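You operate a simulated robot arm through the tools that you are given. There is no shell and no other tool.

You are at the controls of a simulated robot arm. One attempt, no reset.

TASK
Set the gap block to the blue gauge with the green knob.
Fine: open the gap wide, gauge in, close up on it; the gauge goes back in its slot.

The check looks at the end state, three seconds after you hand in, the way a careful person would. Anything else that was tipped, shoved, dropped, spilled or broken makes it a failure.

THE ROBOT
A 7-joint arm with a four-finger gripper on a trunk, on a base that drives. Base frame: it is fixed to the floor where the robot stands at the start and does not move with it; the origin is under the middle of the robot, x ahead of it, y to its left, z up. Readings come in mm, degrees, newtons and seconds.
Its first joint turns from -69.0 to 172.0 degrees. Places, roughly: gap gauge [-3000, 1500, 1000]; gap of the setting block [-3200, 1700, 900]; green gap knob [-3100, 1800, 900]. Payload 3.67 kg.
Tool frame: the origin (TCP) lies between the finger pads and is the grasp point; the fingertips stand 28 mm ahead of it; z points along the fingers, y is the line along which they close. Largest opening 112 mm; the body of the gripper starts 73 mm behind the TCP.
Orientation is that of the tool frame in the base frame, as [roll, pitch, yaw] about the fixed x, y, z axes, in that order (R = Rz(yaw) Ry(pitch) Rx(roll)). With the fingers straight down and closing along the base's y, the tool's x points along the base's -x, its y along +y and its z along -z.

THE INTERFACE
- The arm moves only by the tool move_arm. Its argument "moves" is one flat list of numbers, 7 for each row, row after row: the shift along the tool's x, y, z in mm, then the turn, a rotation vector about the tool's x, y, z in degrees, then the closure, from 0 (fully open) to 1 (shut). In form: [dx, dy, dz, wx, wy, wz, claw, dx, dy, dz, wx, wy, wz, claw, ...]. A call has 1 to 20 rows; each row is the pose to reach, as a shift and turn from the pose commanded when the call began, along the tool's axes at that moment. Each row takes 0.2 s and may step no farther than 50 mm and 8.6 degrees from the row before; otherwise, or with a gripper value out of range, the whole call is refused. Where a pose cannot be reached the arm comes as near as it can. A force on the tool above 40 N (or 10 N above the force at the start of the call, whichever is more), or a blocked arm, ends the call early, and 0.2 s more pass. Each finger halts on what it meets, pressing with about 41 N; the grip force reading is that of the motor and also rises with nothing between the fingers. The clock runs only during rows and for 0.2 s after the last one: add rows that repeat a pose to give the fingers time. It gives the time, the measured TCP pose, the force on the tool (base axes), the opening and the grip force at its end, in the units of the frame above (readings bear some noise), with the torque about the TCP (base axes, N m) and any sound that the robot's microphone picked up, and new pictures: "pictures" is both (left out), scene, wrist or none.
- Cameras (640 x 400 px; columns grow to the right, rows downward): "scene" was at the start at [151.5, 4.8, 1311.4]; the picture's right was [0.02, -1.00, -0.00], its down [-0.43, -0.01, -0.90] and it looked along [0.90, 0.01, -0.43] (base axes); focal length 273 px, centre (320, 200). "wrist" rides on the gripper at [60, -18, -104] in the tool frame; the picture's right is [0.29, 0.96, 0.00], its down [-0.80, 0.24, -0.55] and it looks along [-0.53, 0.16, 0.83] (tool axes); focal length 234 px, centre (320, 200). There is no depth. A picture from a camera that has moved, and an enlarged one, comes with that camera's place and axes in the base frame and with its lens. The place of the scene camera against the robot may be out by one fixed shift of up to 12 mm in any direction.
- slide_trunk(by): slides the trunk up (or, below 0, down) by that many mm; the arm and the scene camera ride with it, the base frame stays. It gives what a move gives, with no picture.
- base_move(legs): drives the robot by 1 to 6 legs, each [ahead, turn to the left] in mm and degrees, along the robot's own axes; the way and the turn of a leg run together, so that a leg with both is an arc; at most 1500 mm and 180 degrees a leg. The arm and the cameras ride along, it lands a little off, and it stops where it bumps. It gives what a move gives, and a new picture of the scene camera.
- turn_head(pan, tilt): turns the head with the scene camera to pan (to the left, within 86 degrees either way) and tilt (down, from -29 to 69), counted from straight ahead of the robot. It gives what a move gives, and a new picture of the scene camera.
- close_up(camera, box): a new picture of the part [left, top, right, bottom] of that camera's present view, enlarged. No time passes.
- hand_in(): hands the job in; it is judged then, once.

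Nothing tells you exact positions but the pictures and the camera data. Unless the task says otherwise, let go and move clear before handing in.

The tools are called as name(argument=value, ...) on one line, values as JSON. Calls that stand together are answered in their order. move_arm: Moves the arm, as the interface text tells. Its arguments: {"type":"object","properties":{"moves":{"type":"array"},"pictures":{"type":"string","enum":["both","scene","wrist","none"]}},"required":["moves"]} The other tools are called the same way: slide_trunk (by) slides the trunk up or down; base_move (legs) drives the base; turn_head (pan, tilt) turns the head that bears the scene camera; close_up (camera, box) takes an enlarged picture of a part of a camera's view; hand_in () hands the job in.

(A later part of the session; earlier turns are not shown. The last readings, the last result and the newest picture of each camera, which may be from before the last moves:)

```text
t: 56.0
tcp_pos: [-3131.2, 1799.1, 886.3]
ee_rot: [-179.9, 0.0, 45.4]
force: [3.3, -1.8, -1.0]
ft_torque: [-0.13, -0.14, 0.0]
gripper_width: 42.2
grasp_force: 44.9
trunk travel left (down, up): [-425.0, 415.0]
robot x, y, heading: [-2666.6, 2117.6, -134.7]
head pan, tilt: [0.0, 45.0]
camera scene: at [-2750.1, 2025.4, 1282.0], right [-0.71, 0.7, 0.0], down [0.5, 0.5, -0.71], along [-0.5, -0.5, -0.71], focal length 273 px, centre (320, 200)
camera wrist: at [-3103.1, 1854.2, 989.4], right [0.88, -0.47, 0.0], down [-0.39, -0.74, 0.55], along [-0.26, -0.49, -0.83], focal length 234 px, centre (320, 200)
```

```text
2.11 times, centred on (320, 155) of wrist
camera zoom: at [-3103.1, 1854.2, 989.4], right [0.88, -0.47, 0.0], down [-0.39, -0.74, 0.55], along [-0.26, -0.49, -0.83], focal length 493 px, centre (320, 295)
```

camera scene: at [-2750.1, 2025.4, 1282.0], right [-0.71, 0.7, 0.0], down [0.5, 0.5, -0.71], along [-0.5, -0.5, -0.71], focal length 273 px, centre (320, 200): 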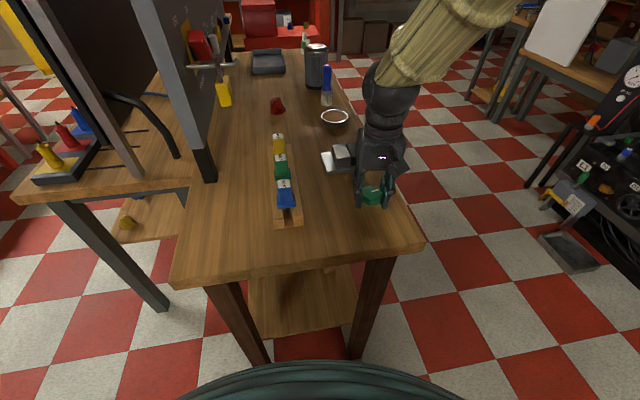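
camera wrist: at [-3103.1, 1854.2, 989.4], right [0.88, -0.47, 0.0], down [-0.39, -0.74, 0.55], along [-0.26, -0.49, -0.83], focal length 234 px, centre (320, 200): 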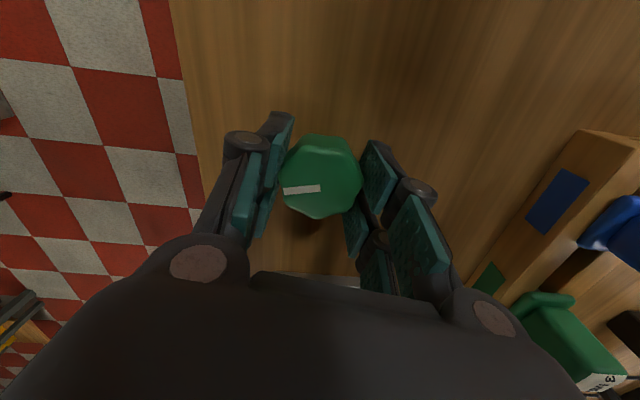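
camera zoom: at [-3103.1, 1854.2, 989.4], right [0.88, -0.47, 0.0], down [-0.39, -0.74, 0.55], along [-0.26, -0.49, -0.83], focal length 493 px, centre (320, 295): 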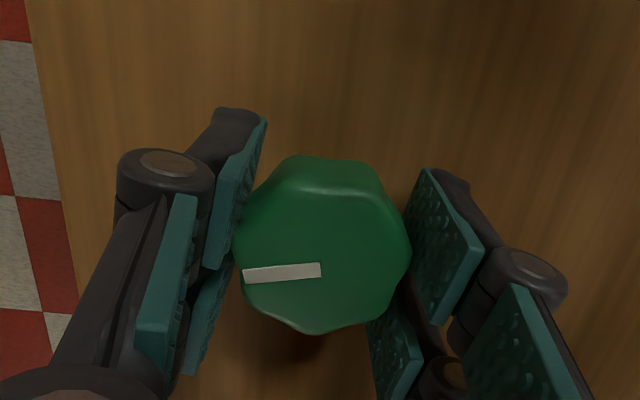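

The grip on the knob is firm (42 mm across). I'll try turning it 24° counter-clockwise (seen from above) and watch the jaw.

move_arm(moves=[0, 0, 0, 0, 0, -6, 0.7, 0, 0, 0, 0, 0, -12, 0.7, 0, 0, 0, 0, 0, -18, 0.7, 0, 0, 0, 0, 0, -24, 0.7, 0, 0, 0, 0, 0, -24, 0.7])

close_up(camera="wrist", box=[220, 60, 420, 250])

close_up(camera="scene", box=[310, 130, 400, 215])

```text
t: 57.2
tcp_pos: [-3130.0, 1800.0, 886.5]
ee_rot: [180.0, 0.0, 69.5]
force: [14.2, 4.8, -6.3]
ft_torque: [-0.14, -0.35, -1.05]
gripper_width: 41.9
grasp_force: 45.0
trunk travel left (down, up): [-425.0, 415.0]
robot x, y, heading: [-2667.0, 2112.6, -134.9]
head pan, tilt: [0.0, 45.0]
camera scene: at [-2749.4, 2025.7, 1282.0], right [-0.71, 0.7, 0.0], down [0.5, 0.5, -0.71], along [-0.5, -0.5, -0.71], focal length 273 px, centre (320, 200)
camera wrist: at [-3127.8, 1861.8, 989.5], right [1.0, -0.07, 0.0], down [-0.06, -0.83, 0.55], along [-0.04, -0.55, -0.83], focal length 234 px, centre (320, 200)
```

scene: 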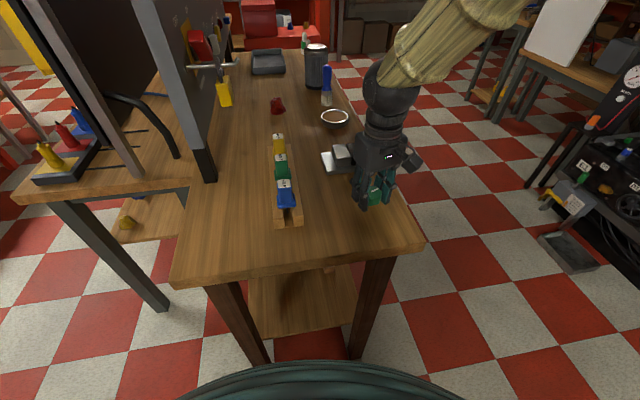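
wrist: 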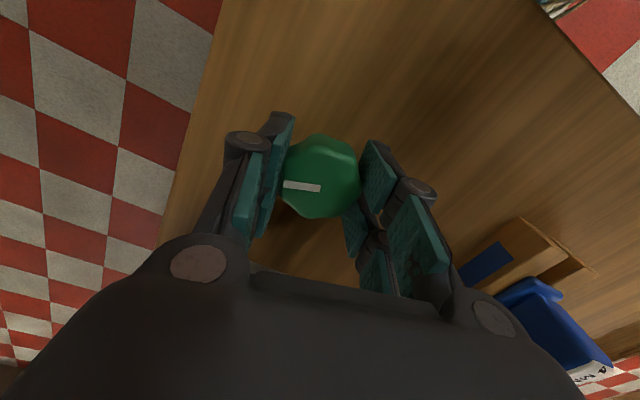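

```text
2.11 times, centred on (320, 155) of wrist
camera zoom: at [-3127.8, 1861.8, 989.5], right [1.0, -0.07, 0.0], down [-0.06, -0.83, 0.55], along [-0.04, -0.55, -0.83], focal length 493 px, centre (320, 295)
```

zoom: 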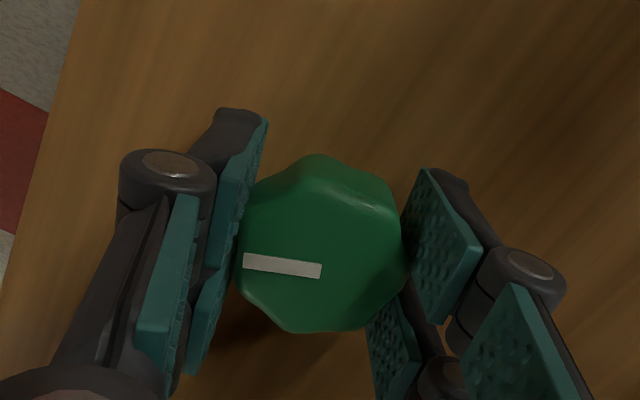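

```text
4.71 times, centred on (355, 172) of scene
camera zoom: at [-2749.4, 2025.7, 1282.0], right [-0.71, 0.7, 0.0], down [0.5, 0.5, -0.71], along [-0.5, -0.5, -0.71], focal length 1284 px, centre (155, 329)
```

zoom: 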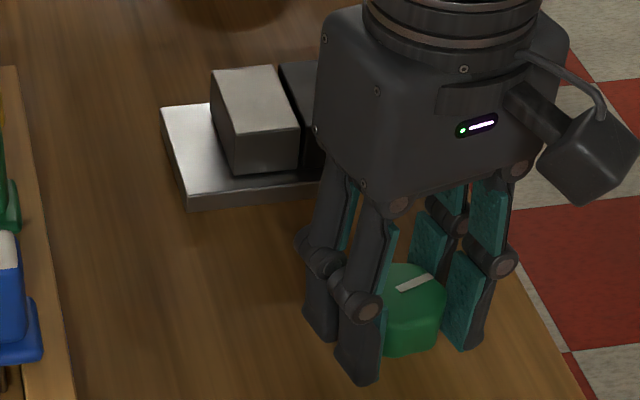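

The knob resisted counter-clockwise (about 1 N·m) and the jaw didn't noticeably move, so that looks like the closed end. I'll turn it clockwise instead and watch.

move_arm(moves=[0, 0, 0, 0, 0, 8, 0.7, 0, 0, 0, 0, 0, 16, 0.7, 0, 0, 0, 0, 0, 24, 0.7, 0, 0, 0, 0, 0, 32, 0.7, 0, 0, 0, 0, 0, 40, 0.7, 0, 0, 0, 0, 0, 48, 0.7, 0, 0, 0, 0, 0, 48, 0.7])

close_up(camera="wrist", box=[220, 60, 420, 250])

close_up(camera="scene", box=[310, 130, 400, 215])

```text
t: 58.9
tcp_pos: [-3132.8, 1800.7, 886.3]
ee_rot: [-180.0, -0.1, 21.3]
force: [3.4, 8.0, -4.7]
ft_torque: [0.03, 0.65, 0.02]
gripper_width: 41.5
grasp_force: 44.9
trunk travel left (down, up): [-425.0, 415.0]
robot x, y, heading: [-2665.5, 2116.0, -134.7]
head pan, tilt: [0.0, 45.0]
camera scene: at [-2750.1, 2025.9, 1282.0], right [-0.71, 0.7, 0.0], down [0.5, 0.5, -0.71], along [-0.5, -0.5, -0.71], focal length 273 px, centre (320, 200)
camera wrist: at [-3082.8, 1838.2, 989.5], right [0.62, -0.79, 0.0], down [-0.66, -0.51, 0.55], along [-0.44, -0.34, -0.83], focal length 234 px, centre (320, 200)
```

scene: 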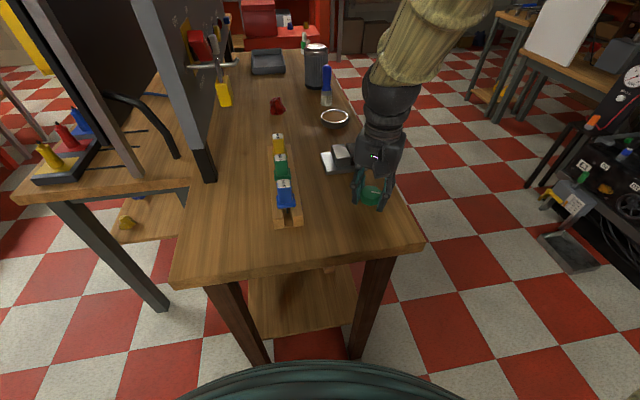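
wrist: 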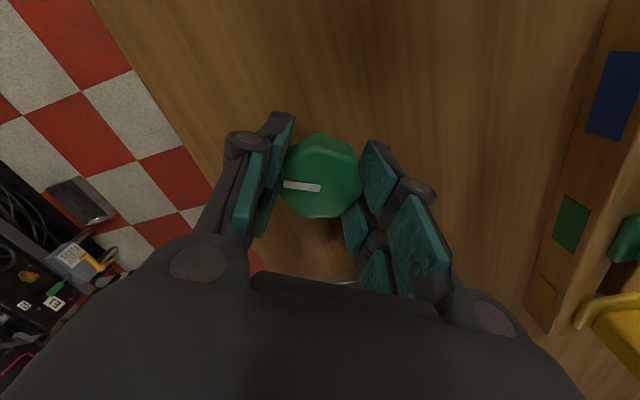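

```text
2.11 times, centred on (320, 155) of wrist
camera zoom: at [-3082.8, 1838.2, 989.5], right [0.62, -0.79, 0.0], down [-0.66, -0.51, 0.55], along [-0.44, -0.34, -0.83], focal length 493 px, centre (320, 295)
```

zoom: 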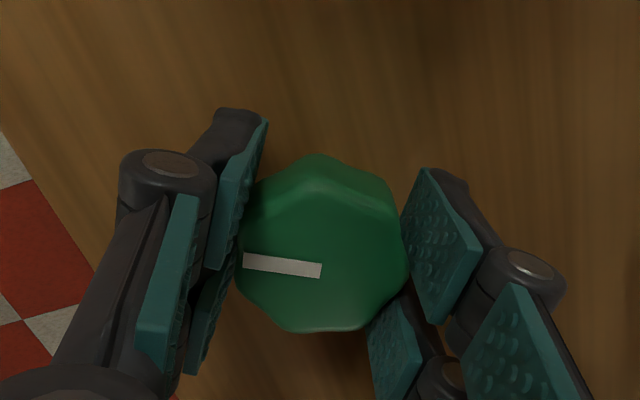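

```text
4.71 times, centred on (355, 172) of scene
camera zoom: at [-2750.1, 2025.9, 1282.0], right [-0.71, 0.7, 0.0], down [0.5, 0.5, -0.71], along [-0.5, -0.5, -0.71], focal length 1284 px, centre (155, 329)
```

zoom: 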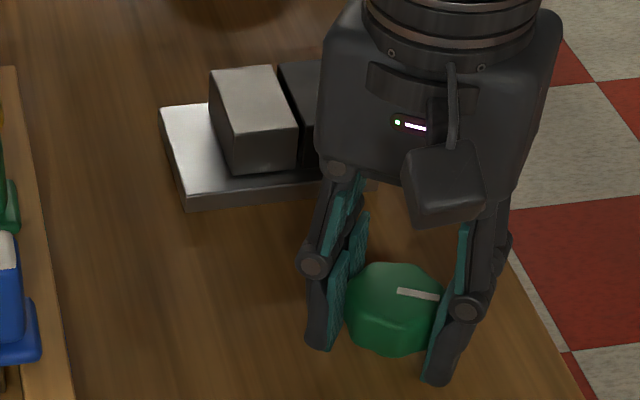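

The knob turned freely clockwise (48° with no slip). I'll continue clockwise and see how the jaw responds.

move_arm(moves=[0, 0, 0, 0, 0, 8, 0.7, 0, 0, 0, 0, 0, 16, 0.7, 0, 0, 0, 0, 0, 24, 0.7, 0, 0, 0, 0, 0, 32, 0.7, 0, 0, 0, 0, 0, 40, 0.7, 0, 0, 0, 0, 0, 48, 0.7, 0, 0, 0, 0, 0, 56, 0.7, 0, 0, 0, 0, 0, 64, 0.7, 0, 0, 0, 0, 0, 72, 0.7, 0, 0, 0, 0, 0, 80, 0.7, 0, 0, 0, 0, 0, 80, 0.7])

close_up(camera="wrist", box=[220, 60, 420, 250])

close_up(camera="scene", box=[310, 130, 400, 215])

```text
t: 60.0
tcp_pos: [-3133.0, 1798.8, 886.3]
ee_rot: [179.8, -1.4, -14.1]
force: [16.2, 3.2, 29.5]
ft_torque: [-0.1, -1.34, -0.01]
gripper_width: 41.4
grasp_force: 44.9
trunk travel left (down, up): [-425.0, 415.0]
robot x, y, heading: [-2667.7, 2113.6, -134.6]
head pan, tilt: [0.0, 45.0]
stopped in row 5: the force on the tool passed its limit at 71 N (the readings are from after the stop); the commanded pose is now the measured one
camera scene: at [-2743.4, 2025.2, 1279.9], right [-0.75, 0.66, 0.0], down [0.48, 0.55, -0.68], along [-0.45, -0.51, -0.73], focal length 273 px, centre (320, 200)
camera wrist: at [-3072.6, 1803.9, 989.8], right [0.05, -1.0, 0.01], down [-0.84, -0.04, 0.53], along [-0.53, -0.03, -0.85], focal length 234 px, centre (320, 200)
```

scene: 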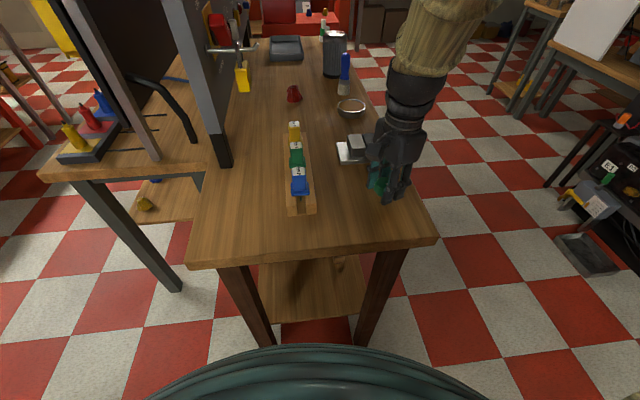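
wrist: 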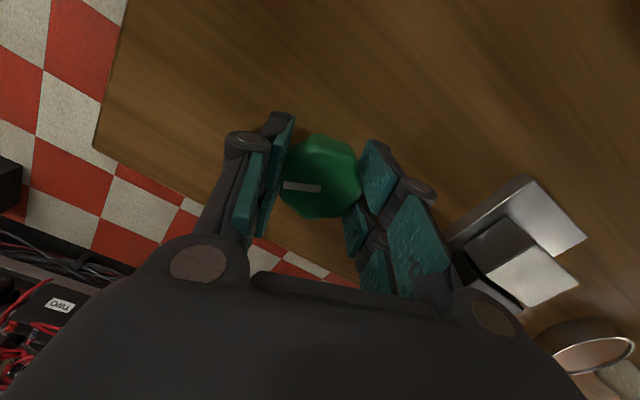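

```text
2.11 times, centred on (320, 155) of wrist
camera zoom: at [-3072.6, 1803.9, 989.8], right [0.05, -1.0, 0.01], down [-0.84, -0.04, 0.53], along [-0.53, -0.03, -0.85], focal length 493 px, centre (320, 295)
```

zoom: 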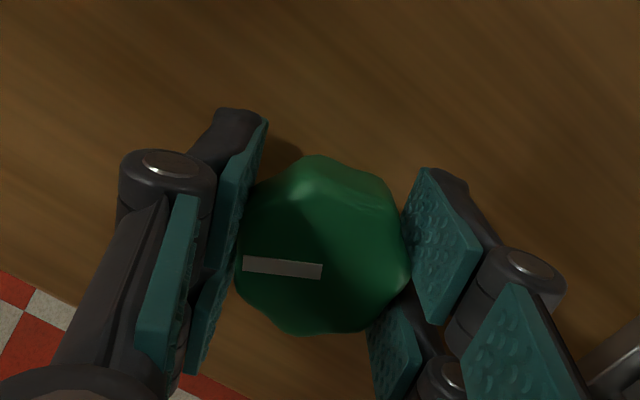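

```text
4.71 times, centred on (355, 172) of scene
camera zoom: at [-2743.4, 2025.2, 1279.9], right [-0.75, 0.66, 0.0], down [0.48, 0.55, -0.68], along [-0.45, -0.51, -0.73], focal length 1284 px, centre (155, 329)
```

zoom: 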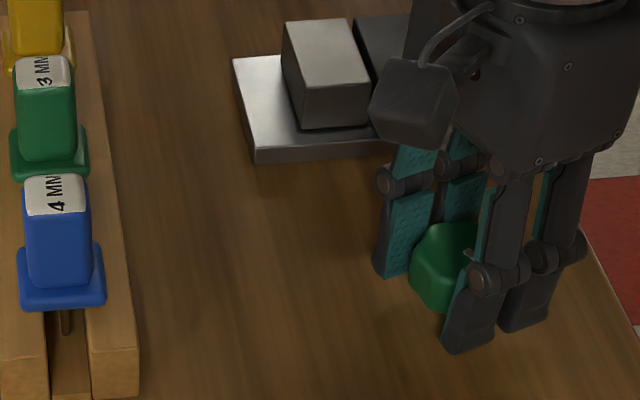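

The call stopped on force at yaw −14° — it looks as if the elbow swung and pressed against the head (the scene camera shifted). I'll release the knob without moving, then rotate the wrist back the other way.

move_arm(moves=[0, 0, 0, 0, 0, 0, 0.5, 0, 0, 0, 0, 0, 0, 0.4, 0, 0, 0, 0, 0, 0, 0.4])

```text
t: 60.8
tcp_pos: [-3134.1, 1799.8, 881.8]
ee_rot: [180.0, -1.4, -14.0]
force: [-0.7, -0.1, 0.4]
ft_torque: [0.01, 0.0, 0.01]
gripper_width: 67.3
grasp_force: 0.1
trunk travel left (down, up): [-425.0, 415.0]
robot x, y, heading: [-2669.2, 2114.5, -134.6]
head pan, tilt: [0.0, 45.0]
camera scene: at [-2744.9, 2023.2, 1278.9], right [-0.76, 0.65, 0.0], down [0.48, 0.56, -0.68], along [-0.44, -0.51, -0.73], focal length 273 px, centre (320, 200)
camera wrist: at [-3074.4, 1802.9, 987.0], right [0.05, -1.0, 0.01], down [-0.84, -0.04, 0.54], along [-0.53, -0.03, -0.84], focal length 234 px, centre (320, 200)
```

scene: 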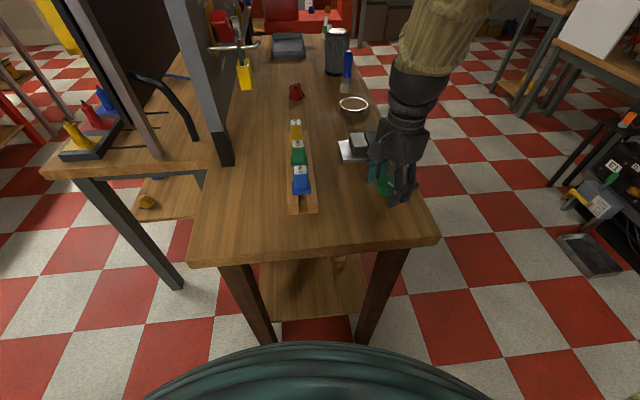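
wrist: 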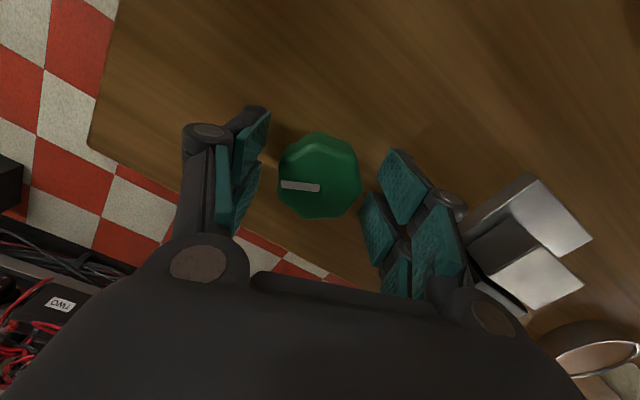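

The knob is free and has turned roughly 75° clockwise so far. I'll lift clear, rotate the wrist back counter-clockwise, and check the block's gap.

move_arm(moves=[0, 0, -15, 0, 0, 0, 0.35, 0, 0, -40, 0, 0, 0, 0.35, 0, 0, -40, 0, 0, -8, 0.35, 0, 0, -40, 0, 0, -16, 0.35, 0, 0, -40, 0, 0, -24, 0.35, 0, 0, -40, 0, 0, -32, 0.35, 0, 0, -40, 0, 0, -40, 0.35, 0, 0, -40, 0, 0, -48, 0.35, 0, 0, -40, 0, 0, -56, 0.35, 0, 0, -40, 0, 0, -59, 0.35, 0, 0, -40, 0, 0, -59, 0.35])

close_up(camera="wrist", box=[220, 60, 420, 290])

close_up(camera="scene", box=[310, 110, 430, 215])

```text
t: 63.2
tcp_pos: [-3135.2, 1799.0, 922.1]
ee_rot: [178.9, -0.6, 45.1]
force: [0.6, 0.0, 0.5]
ft_torque: [0.02, -0.03, 0.04]
gripper_width: 72.9
grasp_force: 0.1
trunk travel left (down, up): [-425.0, 415.0]
robot x, y, heading: [-2667.0, 2114.1, -134.7]
head pan, tilt: [0.0, 45.0]
camera scene: at [-2750.2, 2025.4, 1282.0], right [-0.71, 0.7, 0.0], down [0.5, 0.5, -0.71], along [-0.5, -0.5, -0.71], focal length 273 px, centre (320, 200)
camera wrist: at [-3107.9, 1855.1, 1026.3], right [0.88, -0.47, 0.02], down [-0.4, -0.73, 0.55], along [-0.24, -0.49, -0.84], focal length 234 px, centre (320, 200)
```

scene: 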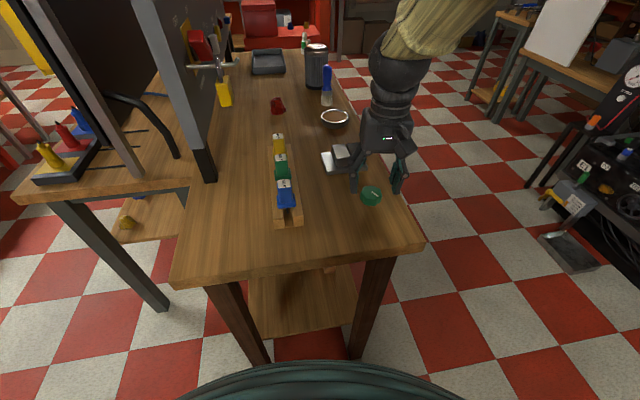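
wrist: 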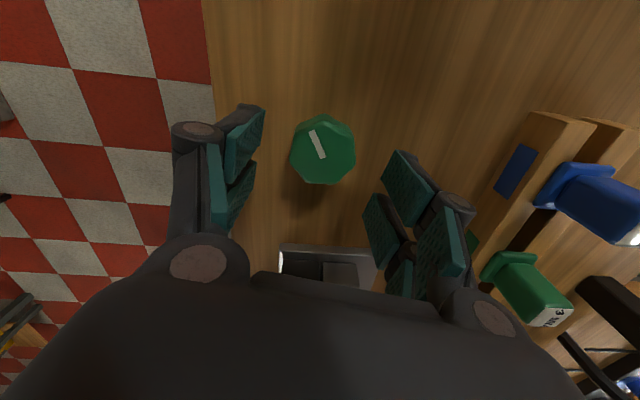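

```text
1.74 times, centred on (320, 175) of wrist
camera zoom: at [-3107.9, 1855.1, 1026.3], right [0.88, -0.47, 0.02], down [-0.4, -0.73, 0.55], along [-0.24, -0.49, -0.84], focal length 407 px, centre (320, 244)
```

zoom: 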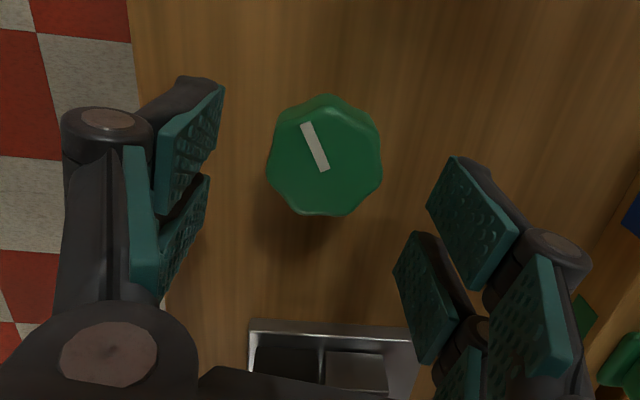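

```text
3.81 times, centred on (370, 162) of scene
camera zoom: at [-2750.2, 2025.4, 1282.0], right [-0.71, 0.7, 0.0], down [0.5, 0.5, -0.71], along [-0.5, -0.5, -0.71], focal length 1039 px, centre (130, 343)
```

zoom: 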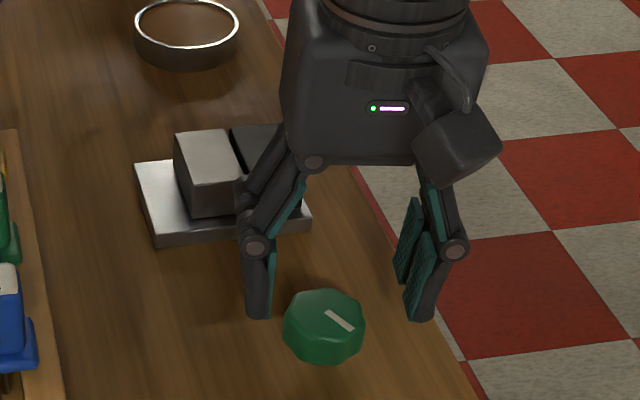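

The scene camera is back to normal and the knob is free. I'll move forward and up a bit so the wrist camera looks down on the gap between the jaws.

move_arm(moves=[0, 0, -30, 0, 0, 0, 0.35, 0, 0, -60, 0, 0, 0, 0.2, -40, 0, -60, 0, 0, 0, 0, -80, 10, -60, 0, 0, 0, 0, -100, 20, -60, 0, 0, 0, 0, -100, 20, -60, 0, 0, 0, 0], pictures="wrist")

close_up(camera="wrist", box=[250, 100, 390, 220])

```text
t: 64.6
tcp_pos: [-3192.5, 1716.1, 980.8]
ee_rot: [178.9, -0.8, 45.1]
force: [0.0, -0.3, 0.1]
ft_torque: [0.0, 0.02, 0.01]
gripper_width: 112.2
grasp_force: 0.1
trunk travel left (down, up): [-425.0, 415.0]
robot x, y, heading: [-2669.5, 2111.6, -134.4]
head pan, tilt: [0.0, 45.0]
camera wrist: at [-3165.3, 1771.3, 1084.5], right [0.88, -0.47, 0.02], down [-0.41, -0.73, 0.55], along [-0.24, -0.49, -0.84], focal length 234 px, centre (320, 200)
```

wrist: 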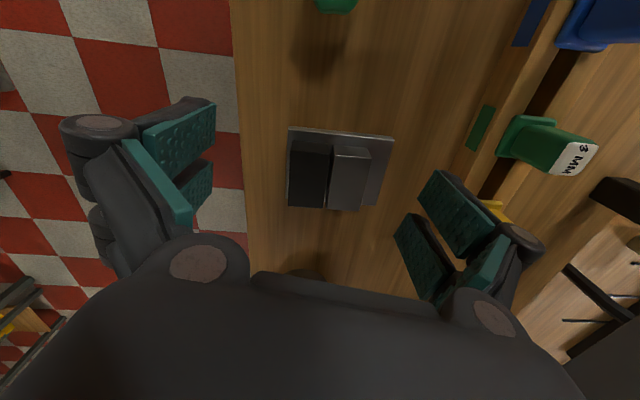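

```text
3.33 times, centred on (320, 160) of wrist
camera zoom: at [-3165.3, 1771.3, 1084.5], right [0.88, -0.47, 0.02], down [-0.41, -0.73, 0.55], along [-0.24, -0.49, -0.84], focal length 781 px, centre (320, 333)
```

zoom: 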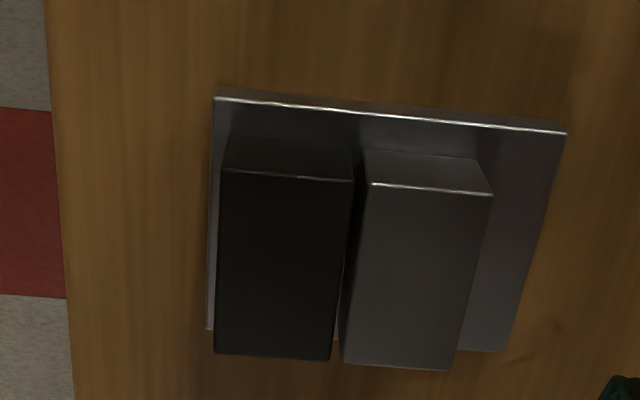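

The gap is still narrow (roughly 3–4 mm edge to edge in this view). I'll level the tool, return over the knob, and test how far the wrist can turn the other way, so I can take longer clockwise strokes.

move_arm(moves=[30, -5, 0, 0.5, -0.4, 0, 0, 70, -12, 0, 1.1, -0.8, 0, 0, 100, -20, 0, 1.1, -0.8, -6, 0, 100, -20, 0, 1.1, -0.8, -14, 0.2, 100, -20, 0, 1.1, -0.8, -22, 0.35, 100, -20, 0, 1.1, -0.8, -30, 0.35, 100, -20, 0, 1.1, -0.8, -38, 0.35, 100, -20, 0, 1.1, -0.8, -46, 0.35, 100, -20, 0, 1.1, -0.8, -54, 0.35, 100, -20, 0, 1.1, -0.8, -60, 0.35, 100, -20, 0, 1.1, -0.8, -60, 0.35], pictures="both")

```text
t: 67.0
tcp_pos: [-3137.7, 1800.3, 982.7]
ee_rot: [-179.8, 0.8, 105.0]
force: [0.1, -0.1, 0.3]
ft_torque: [-0.04, 0.0, 0.04]
gripper_width: 72.8
grasp_force: 0.1
trunk travel left (down, up): [-425.0, 415.0]
robot x, y, heading: [-2665.9, 2113.8, -134.6]
head pan, tilt: [0.0, 45.0]
camera scene: at [-2750.2, 2025.5, 1282.0], right [-0.71, 0.7, 0.0], down [0.5, 0.5, -0.71], along [-0.5, -0.5, -0.71], focal length 273 px, centre (320, 200)
camera wrist: at [-3170.2, 1854.3, 1084.9], right [0.85, 0.53, -0.01], down [0.44, -0.7, 0.56], along [0.29, -0.48, -0.83], focal length 234 px, centre (320, 200)
```

scene: 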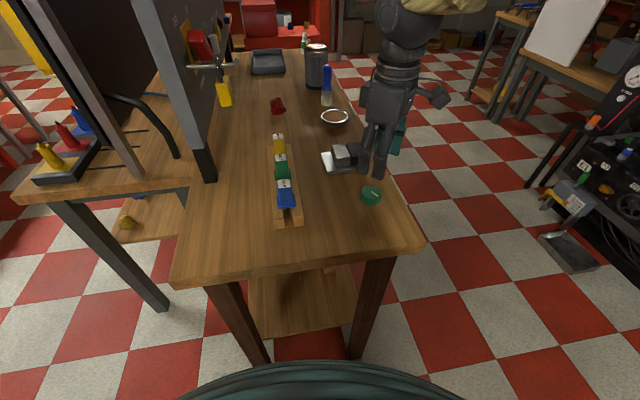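
wrist: 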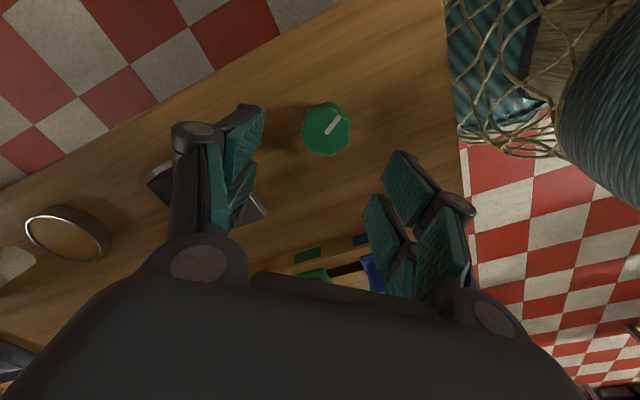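

Yaw 105° is fine. I'll extend to about 130° here, then recentre on the knob before gripping.

move_arm(moves=[0, 0, 0, -0.2, 0.8, -8, 0.35, 0, 0, 0, -0.2, 0.8, -16, 0.35, 0, 0, 0, -0.2, 0.8, -24, 0.35, 0, 0, 0, -0.2, 0.8, -24, 0.35], pictures="both")

close_up(camera="wrist", box=[240, 60, 400, 200])

```text
t: 68.0
tcp_pos: [-3135.7, 1799.8, 982.4]
ee_rot: [-179.9, -0.2, 129.1]
force: [0.3, -0.2, -0.2]
ft_torque: [0.0, -0.02, -0.04]
gripper_width: 72.7
grasp_force: 0.1
trunk travel left (down, up): [-425.0, 415.0]
robot x, y, heading: [-2666.9, 2114.7, -134.8]
head pan, tilt: [0.0, 45.0]
camera scene: at [-2750.2, 2025.5, 1282.0], right [-0.71, 0.7, 0.0], down [0.5, 0.5, -0.71], along [-0.5, -0.5, -0.71], focal length 273 px, centre (320, 200)
camera wrist: at [-3188.3, 1835.0, 1086.2], right [0.56, 0.83, 0.0], down [0.69, -0.47, 0.55], along [0.46, -0.31, -0.83], focal length 234 px, centre (320, 200)
```

scene: 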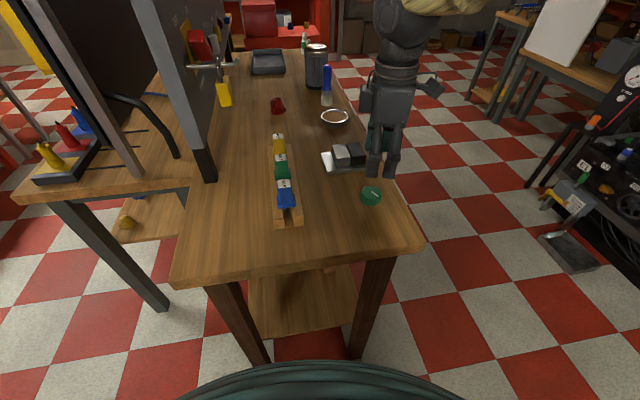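
wrist: 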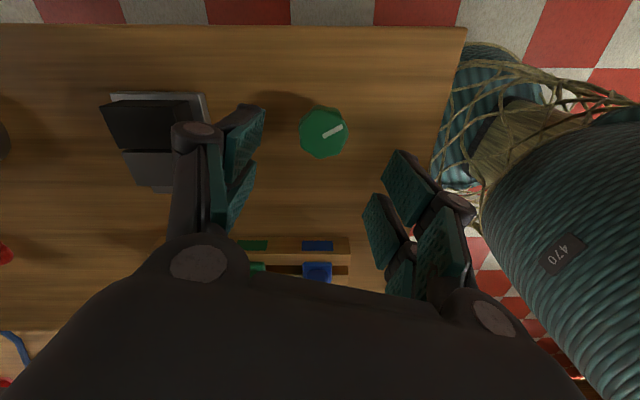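

```text
2.86 times, centred on (320, 130) of wrist
camera zoom: at [-3188.3, 1835.0, 1086.2], right [0.56, 0.83, 0.0], down [0.69, -0.47, 0.55], along [0.46, -0.31, -0.83], focal length 669 px, centre (320, 400)
```

zoom: 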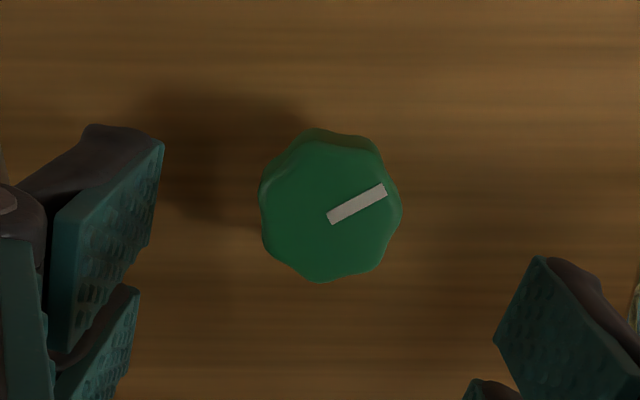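

The knob is about 4 mm off-centre in x and y relative to the tool; I'll correct, descend and grip it.

move_arm(moves=[-4, 4.4, 20, 0, 0, 0, 0.38, -4, 4.4, 50, 0, 0, 0, 0.4, -4, 4.4, 75, 0, 0, 0, 0.4, -4, 4.4, 90, 0, 0, 0, 0.4, -4, 4.4, 96, 0, 0, 0, 0.4, -4, 4.4, 96, 0, 0, 0, 0.4, -4, 4.4, 96, 0, 0, 0, 0.55, -4, 4.4, 96, 0, 0, 0, 0.65, -4, 4.4, 96, 0, 0, 0, 0.75, -4, 4.4, 96, 0, 0, 0, 0.75], pictures="both")

close_up(camera="wrist", box=[220, 60, 420, 250])

```text
t: 70.2
tcp_pos: [-3131.4, 1800.0, 886.9]
ee_rot: [-179.9, -0.1, 129.0]
force: [4.2, 2.0, -3.4]
ft_torque: [0.1, -0.07, -0.01]
gripper_width: 41.8
grasp_force: 44.8
trunk travel left (down, up): [-425.0, 415.0]
robot x, y, heading: [-2666.2, 2113.6, -134.9]
head pan, tilt: [0.0, 45.0]
camera scene: at [-2750.1, 2025.6, 1282.0], right [-0.71, 0.7, 0.0], down [0.5, 0.5, -0.71], along [-0.5, -0.5, -0.71], focal length 273 px, centre (320, 200)
camera wrist: at [-3183.1, 1834.7, 990.6], right [0.56, 0.83, 0.0], down [0.69, -0.47, 0.55], along [0.46, -0.31, -0.83], focal length 234 px, centre (320, 200)
```

scene: 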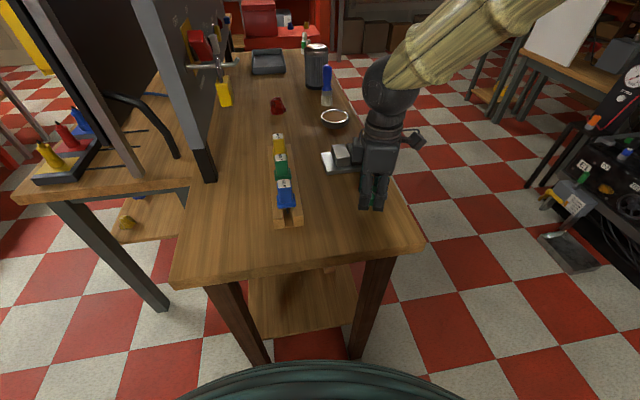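
wrist: 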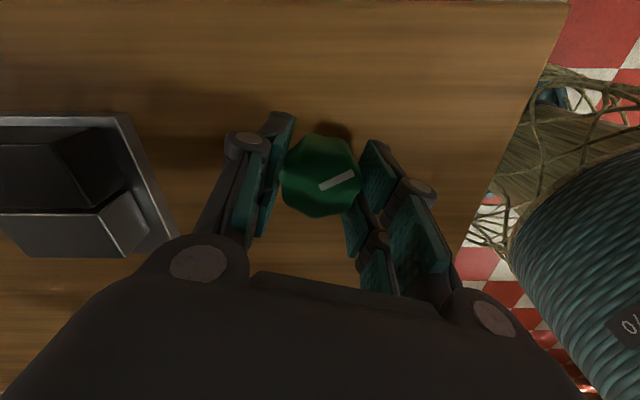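

```text
2.11 times, centred on (320, 155) of wrist
camera zoom: at [-3183.1, 1834.7, 990.6], right [0.56, 0.83, 0.0], down [0.69, -0.47, 0.55], along [0.46, -0.31, -0.83], focal length 493 px, centre (320, 295)
```

zoom: 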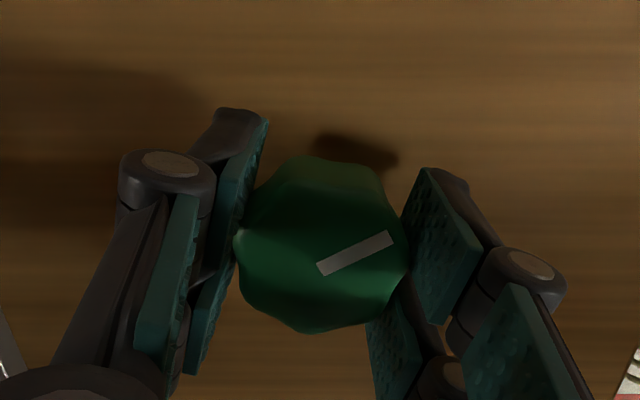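

Gripped firmly. Now a long clockwise stroke of 104° (yaw 129° → 25°), staying inside the safe range.

move_arm(moves=[0, 0, 0, 0, 0, 8, 0.75, 0, 0, 0, 0, 0, 16, 0.75, 0, 0, 0, 0, 0, 24, 0.75, 0, 0, 0, 0, 0, 32, 0.75, 0, 0, 0, 0, 0, 40, 0.75, 0, 0, 0, 0, 0, 48, 0.75, 0, 0, 0, 0, 0, 56, 0.75, 0, 0, 0, 0, 0, 64, 0.75, 0, 0, 0, 0, 0, 72, 0.75, 0, 0, 0, 0, 0, 80, 0.75, 0, 0, 0, 0, 0, 88, 0.75, 0, 0, 0, 0, 0, 96, 0.75, 0, 0, 0, 0, 0, 104, 0.75, 0, 0, 0, 0, 0, 104, 0.75], pictures="both")

close_up(camera="wrist", box=[220, 60, 420, 250])

close_up(camera="scene", box=[310, 130, 400, 215])

```text
t: 73.2
tcp_pos: [-3132.0, 1798.9, 887.5]
ee_rot: [179.9, 0.1, 24.9]
force: [-12.5, 0.4, 27.7]
ft_torque: [-0.08, 0.48, 0.01]
gripper_width: 41.9
grasp_force: 45.1
trunk travel left (down, up): [-425.0, 415.0]
robot x, y, heading: [-2667.8, 2116.8, -134.6]
head pan, tilt: [0.0, 45.0]
camera scene: at [-2749.9, 2026.4, 1282.3], right [-0.71, 0.7, 0.0], down [0.5, 0.5, -0.71], along [-0.5, -0.5, -0.71], focal length 273 px, centre (320, 200)
camera wrist: at [-3084.6, 1841.4, 990.0], right [0.67, -0.75, 0.0], down [-0.62, -0.55, 0.56], along [-0.42, -0.37, -0.83], focal length 234 px, centre (320, 200)
```

scene: 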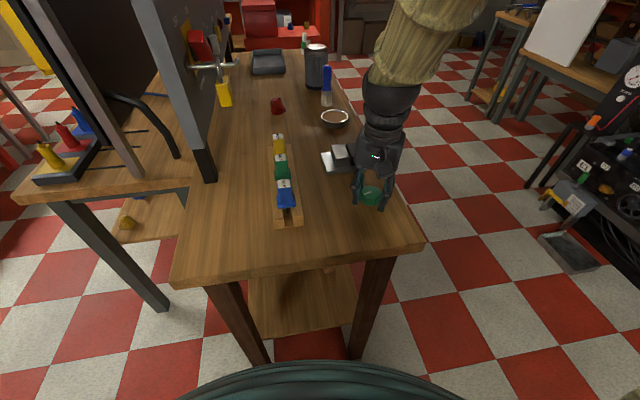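
wrist: 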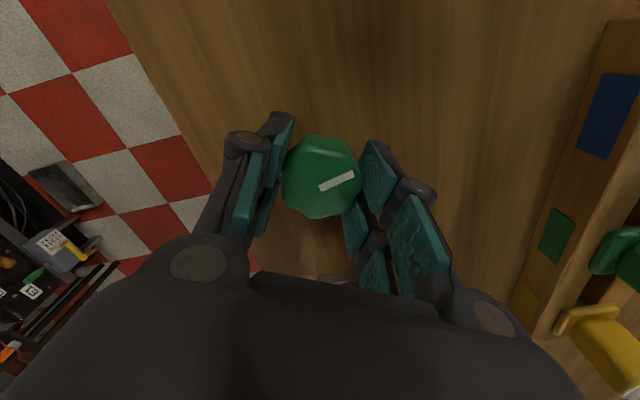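

```text
2.11 times, centred on (320, 155) of wrist
camera zoom: at [-3084.6, 1841.4, 990.0], right [0.67, -0.75, 0.0], down [-0.62, -0.55, 0.56], along [-0.42, -0.37, -0.83], focal length 493 px, centre (320, 295)
```

zoom: 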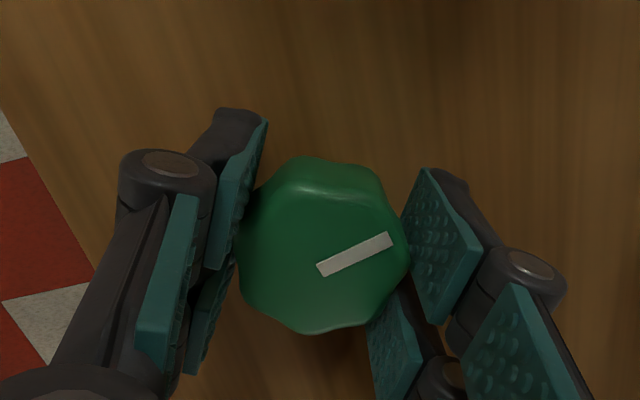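

```text
4.71 times, centred on (355, 172) of scene
camera zoom: at [-2749.9, 2026.4, 1282.3], right [-0.71, 0.7, 0.0], down [0.5, 0.5, -0.71], along [-0.5, -0.5, -0.71], focal length 1284 px, centre (155, 329)
```

zoom: 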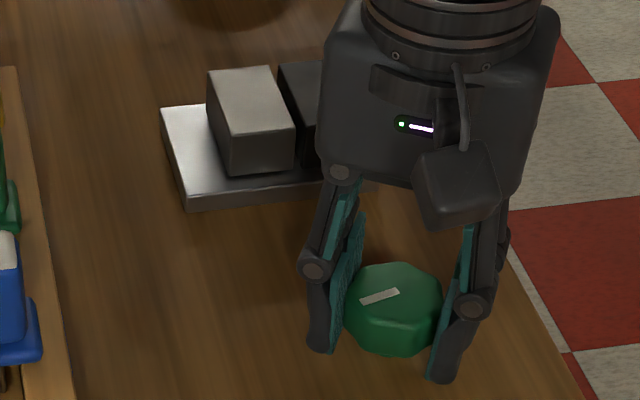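

The silver jaw has begun to move left, so clockwise opens the gap. I'll release, wind the wrist back around the knob with open fingers, and re-grip.

move_arm(moves=[0, 0, 0, 0, 0, 0, 0.45, 0, 0, 0, 0, 0, 0, 0.4, 0, 0, 0, 0, 0, -8, 0.4, 0, 0, 0, 0, 0, -16, 0.4, 0, 0, 0, 0, 0, -24, 0.4, 0, 0, 0, 0, 0, -32, 0.4, 0, 0, 0, 0, 0, -40, 0.4, 0, 0, 0, 0, 0, -48, 0.4, 0, 0, 0, 0, 0, -56, 0.4, 0, 0, 0, 0, 0, -64, 0.4, 0, 0, 0, 0, 0, -72, 0.4, 0, 0, 0, 0, 0, -80, 0.4, 0, 0, 0, 0, 0, -88, 0.4, 0, 0, 0, 0, 0, -96, 0.4, 0, 0, 0, 0, 0, -104, 0.4, 0, 0, 0, 0, 0, -112, 0.4, 0, 0, 0, 0, 0, -112, 0.4], pictures="both")

close_up(camera="wrist", box=[220, 60, 420, 250])

close_up(camera="scene", box=[310, 130, 400, 215])

```text
t: 76.8
tcp_pos: [-3129.8, 1798.9, 886.6]
ee_rot: [-179.8, 0.0, 137.1]
force: [0.6, -0.6, 0.0]
ft_torque: [-0.05, -0.01, -0.02]
gripper_width: 67.2
grasp_force: 0.1
trunk travel left (down, up): [-425.0, 415.0]
robot x, y, heading: [-2666.4, 2114.8, -134.7]
head pan, tilt: [0.0, 45.0]
camera scene: at [-2750.2, 2025.5, 1282.0], right [-0.71, 0.7, 0.0], down [0.5, 0.5, -0.71], along [-0.5, -0.5, -0.71], focal length 273 px, centre (320, 200)
camera wrist: at [-3187.3, 1827.2, 990.3], right [0.44, 0.9, 0.0], down [0.75, -0.37, 0.55], along [0.49, -0.24, -0.83], focal length 234 px, centre (320, 200)
```

scene: 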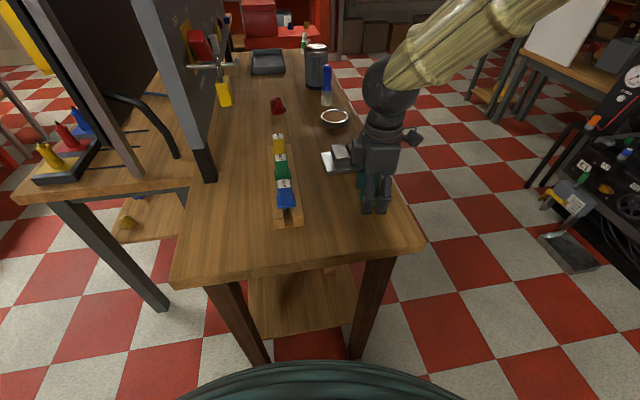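
wrist: 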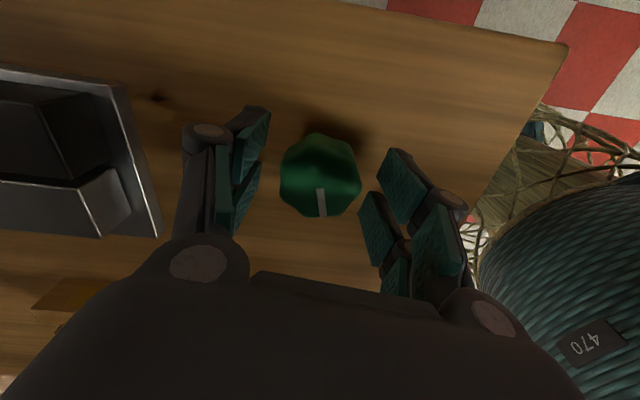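

```text
2.11 times, centred on (320, 155) of wrist
camera zoom: at [-3187.3, 1827.2, 990.3], right [0.44, 0.9, 0.0], down [0.75, -0.37, 0.55], along [0.49, -0.24, -0.83], focal length 493 px, centre (320, 295)
```

zoom: 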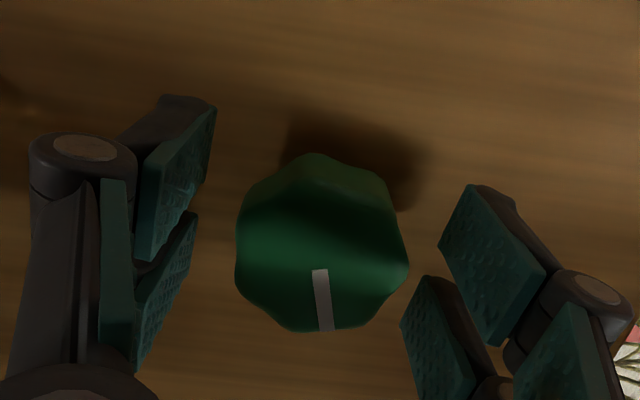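

```text
4.71 times, centred on (355, 172) of scene
camera zoom: at [-2750.2, 2025.5, 1282.0], right [-0.71, 0.7, 0.0], down [0.5, 0.5, -0.71], along [-0.5, -0.5, -0.71], focal length 1284 px, centre (155, 329)
```

zoom: 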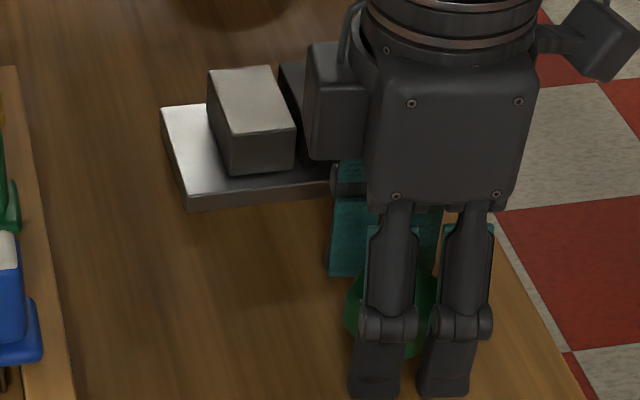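

Well placed again at yaw 137°. Grip and turn clockwise another 104°.

move_arm(moves=[0, 0, 0, 0, 0, 0, 0.6, 0, 0, 0, 0, 0, 0, 0.75, 0, 0, 0, 0, 0, 0, 0.75, 0, 0, 0, 0, 0, 8, 0.75, 0, 0, 0, 0, 0, 16, 0.75, 0, 0, 0, 0, 0, 24, 0.75, 0, 0, 0, 0, 0, 32, 0.75, 0, 0, 0, 0, 0, 40, 0.75, 0, 0, 0, 0, 0, 48, 0.75, 0, 0, 0, 0, 0, 56, 0.75, 0, 0, 0, 0, 0, 64, 0.75, 0, 0, 0, 0, 0, 72, 0.75, 0, 0, 0, 0, 0, 80, 0.75, 0, 0, 0, 0, 0, 88, 0.75, 0, 0, 0, 0, 0, 96, 0.75, 0, 0, 0, 0, 0, 104, 0.75, 0, 0, 0, 0, 0, 104, 0.75], pictures="both")

close_up(camera="wrist", box=[220, 60, 420, 250])

close_up(camera="scene", box=[310, 130, 400, 215])

```text
t: 80.4
tcp_pos: [-3132.4, 1799.2, 886.7]
ee_rot: [-179.9, 0.2, 32.9]
force: [-19.5, 0.0, 15.3]
ft_torque: [0.23, 1.0, -0.04]
gripper_width: 41.6
grasp_force: 45.2
trunk travel left (down, up): [-425.0, 415.0]
robot x, y, heading: [-2664.6, 2116.5, -134.5]
head pan, tilt: [0.0, 45.0]
camera scene: at [-2751.0, 2026.1, 1282.1], right [-0.71, 0.7, 0.0], down [0.5, 0.5, -0.71], along [-0.5, -0.5, -0.71], focal length 273 px, centre (320, 200)
camera wrist: at [-3090.9, 1847.4, 989.8], right [0.76, -0.65, 0.0], down [-0.54, -0.63, 0.56], along [-0.36, -0.42, -0.83], focal length 234 px, centre (320, 200)
```

scene: 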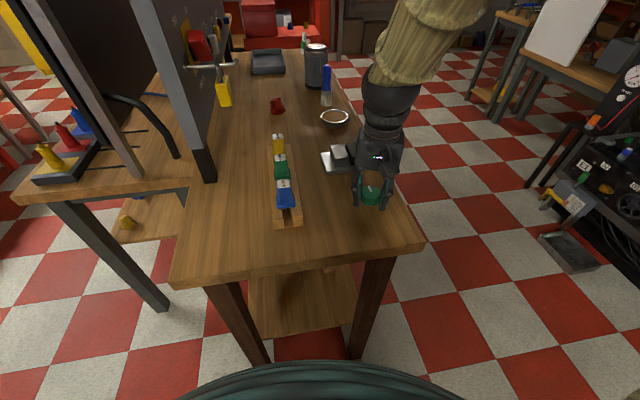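
wrist: 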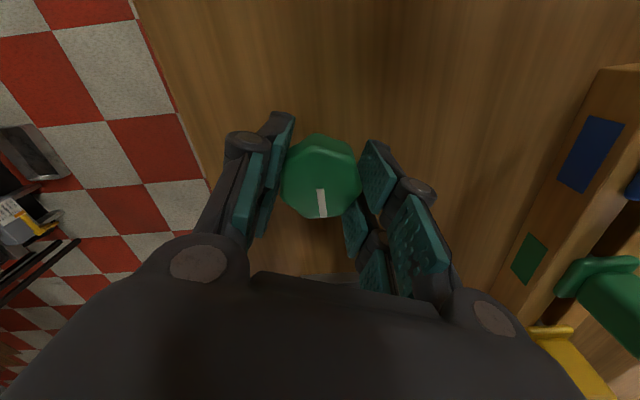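

```text
2.11 times, centred on (320, 155) of wrist
camera zoom: at [-3090.9, 1847.4, 989.8], right [0.76, -0.65, 0.0], down [-0.54, -0.63, 0.56], along [-0.36, -0.42, -0.83], focal length 493 px, centre (320, 295)
```

zoom: 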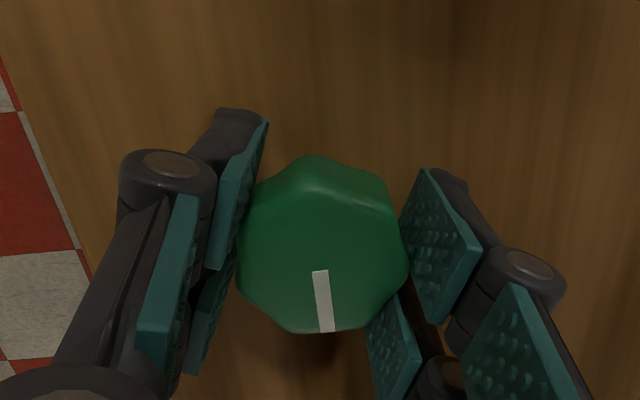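

```text
4.71 times, centred on (355, 172) of scene
camera zoom: at [-2751.0, 2026.1, 1282.1], right [-0.71, 0.7, 0.0], down [0.5, 0.5, -0.71], along [-0.5, -0.5, -0.71], focal length 1284 px, centre (155, 329)
```

zoom: 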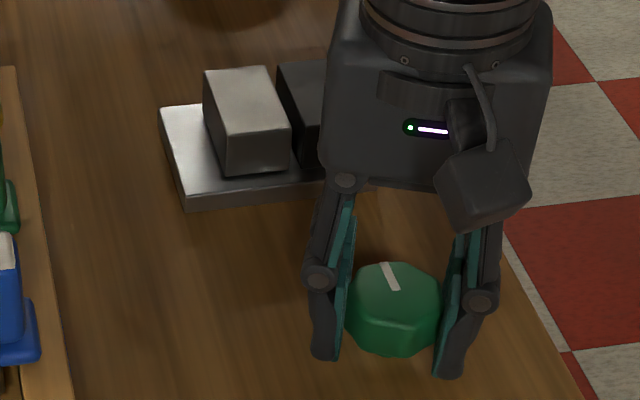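

The gap is opening steadily (roughly 2 mm per stroke). I'll wind back and do another stroke.

move_arm(moves=[0, 0, 0, 0, 0, 0, 0.45, 0, 0, 0, 0, 0, 0, 0.4, 0, 0, 0, 0, 0, -8, 0.4, 0, 0, 0, 0, 0, -16, 0.4, 0, 0, 0, 0, 0, -24, 0.4, 0, 0, 0, 0, 0, -32, 0.4, 0, 0, 0, 0, 0, -40, 0.4, 0, 0, 0, 0, 0, -48, 0.4, 0, 0, 0, 0, 0, -56, 0.4, 0, 0, 0, 0, 0, -64, 0.4, 0, 0, 0, 0, 0, -72, 0.4, 0, 0, 0, 0, 0, -80, 0.4, 0, 0, 0, 0, 0, -88, 0.4, 0, 0, 0, 0, 0, -96, 0.4, 0, 0, 0, 0, 0, -104, 0.4, 0, 0, 0, 0, 0, -104, 0.4, 0, 0, 0, 0, 0, -104, 0.6, 0, 0, 0, 0, 0, -104, 0.75, 0, 0, 0, 0, 0, -104, 0.75], pictures="wrist")

```text
t: 84.4
tcp_pos: [-3130.3, 1799.4, 887.1]
ee_rot: [-179.9, -0.1, 136.9]
force: [-1.9, -2.3, 0.4]
ft_torque: [-0.26, 0.02, 0.0]
gripper_width: 41.5
grasp_force: 45.3
trunk travel left (down, up): [-425.0, 415.0]
robot x, y, heading: [-2667.4, 2117.2, -134.5]
head pan, tilt: [0.0, 45.0]
camera wrist: at [-3187.3, 1827.0, 989.8], right [0.44, 0.9, 0.0], down [0.75, -0.37, 0.55], along [0.49, -0.24, -0.83], focal length 234 px, centre (320, 200)
```

wrist: 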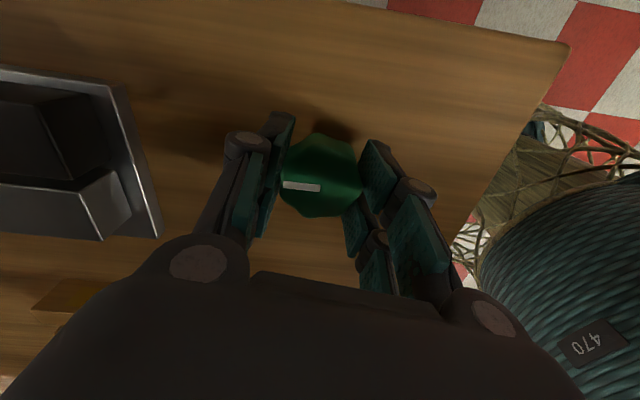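

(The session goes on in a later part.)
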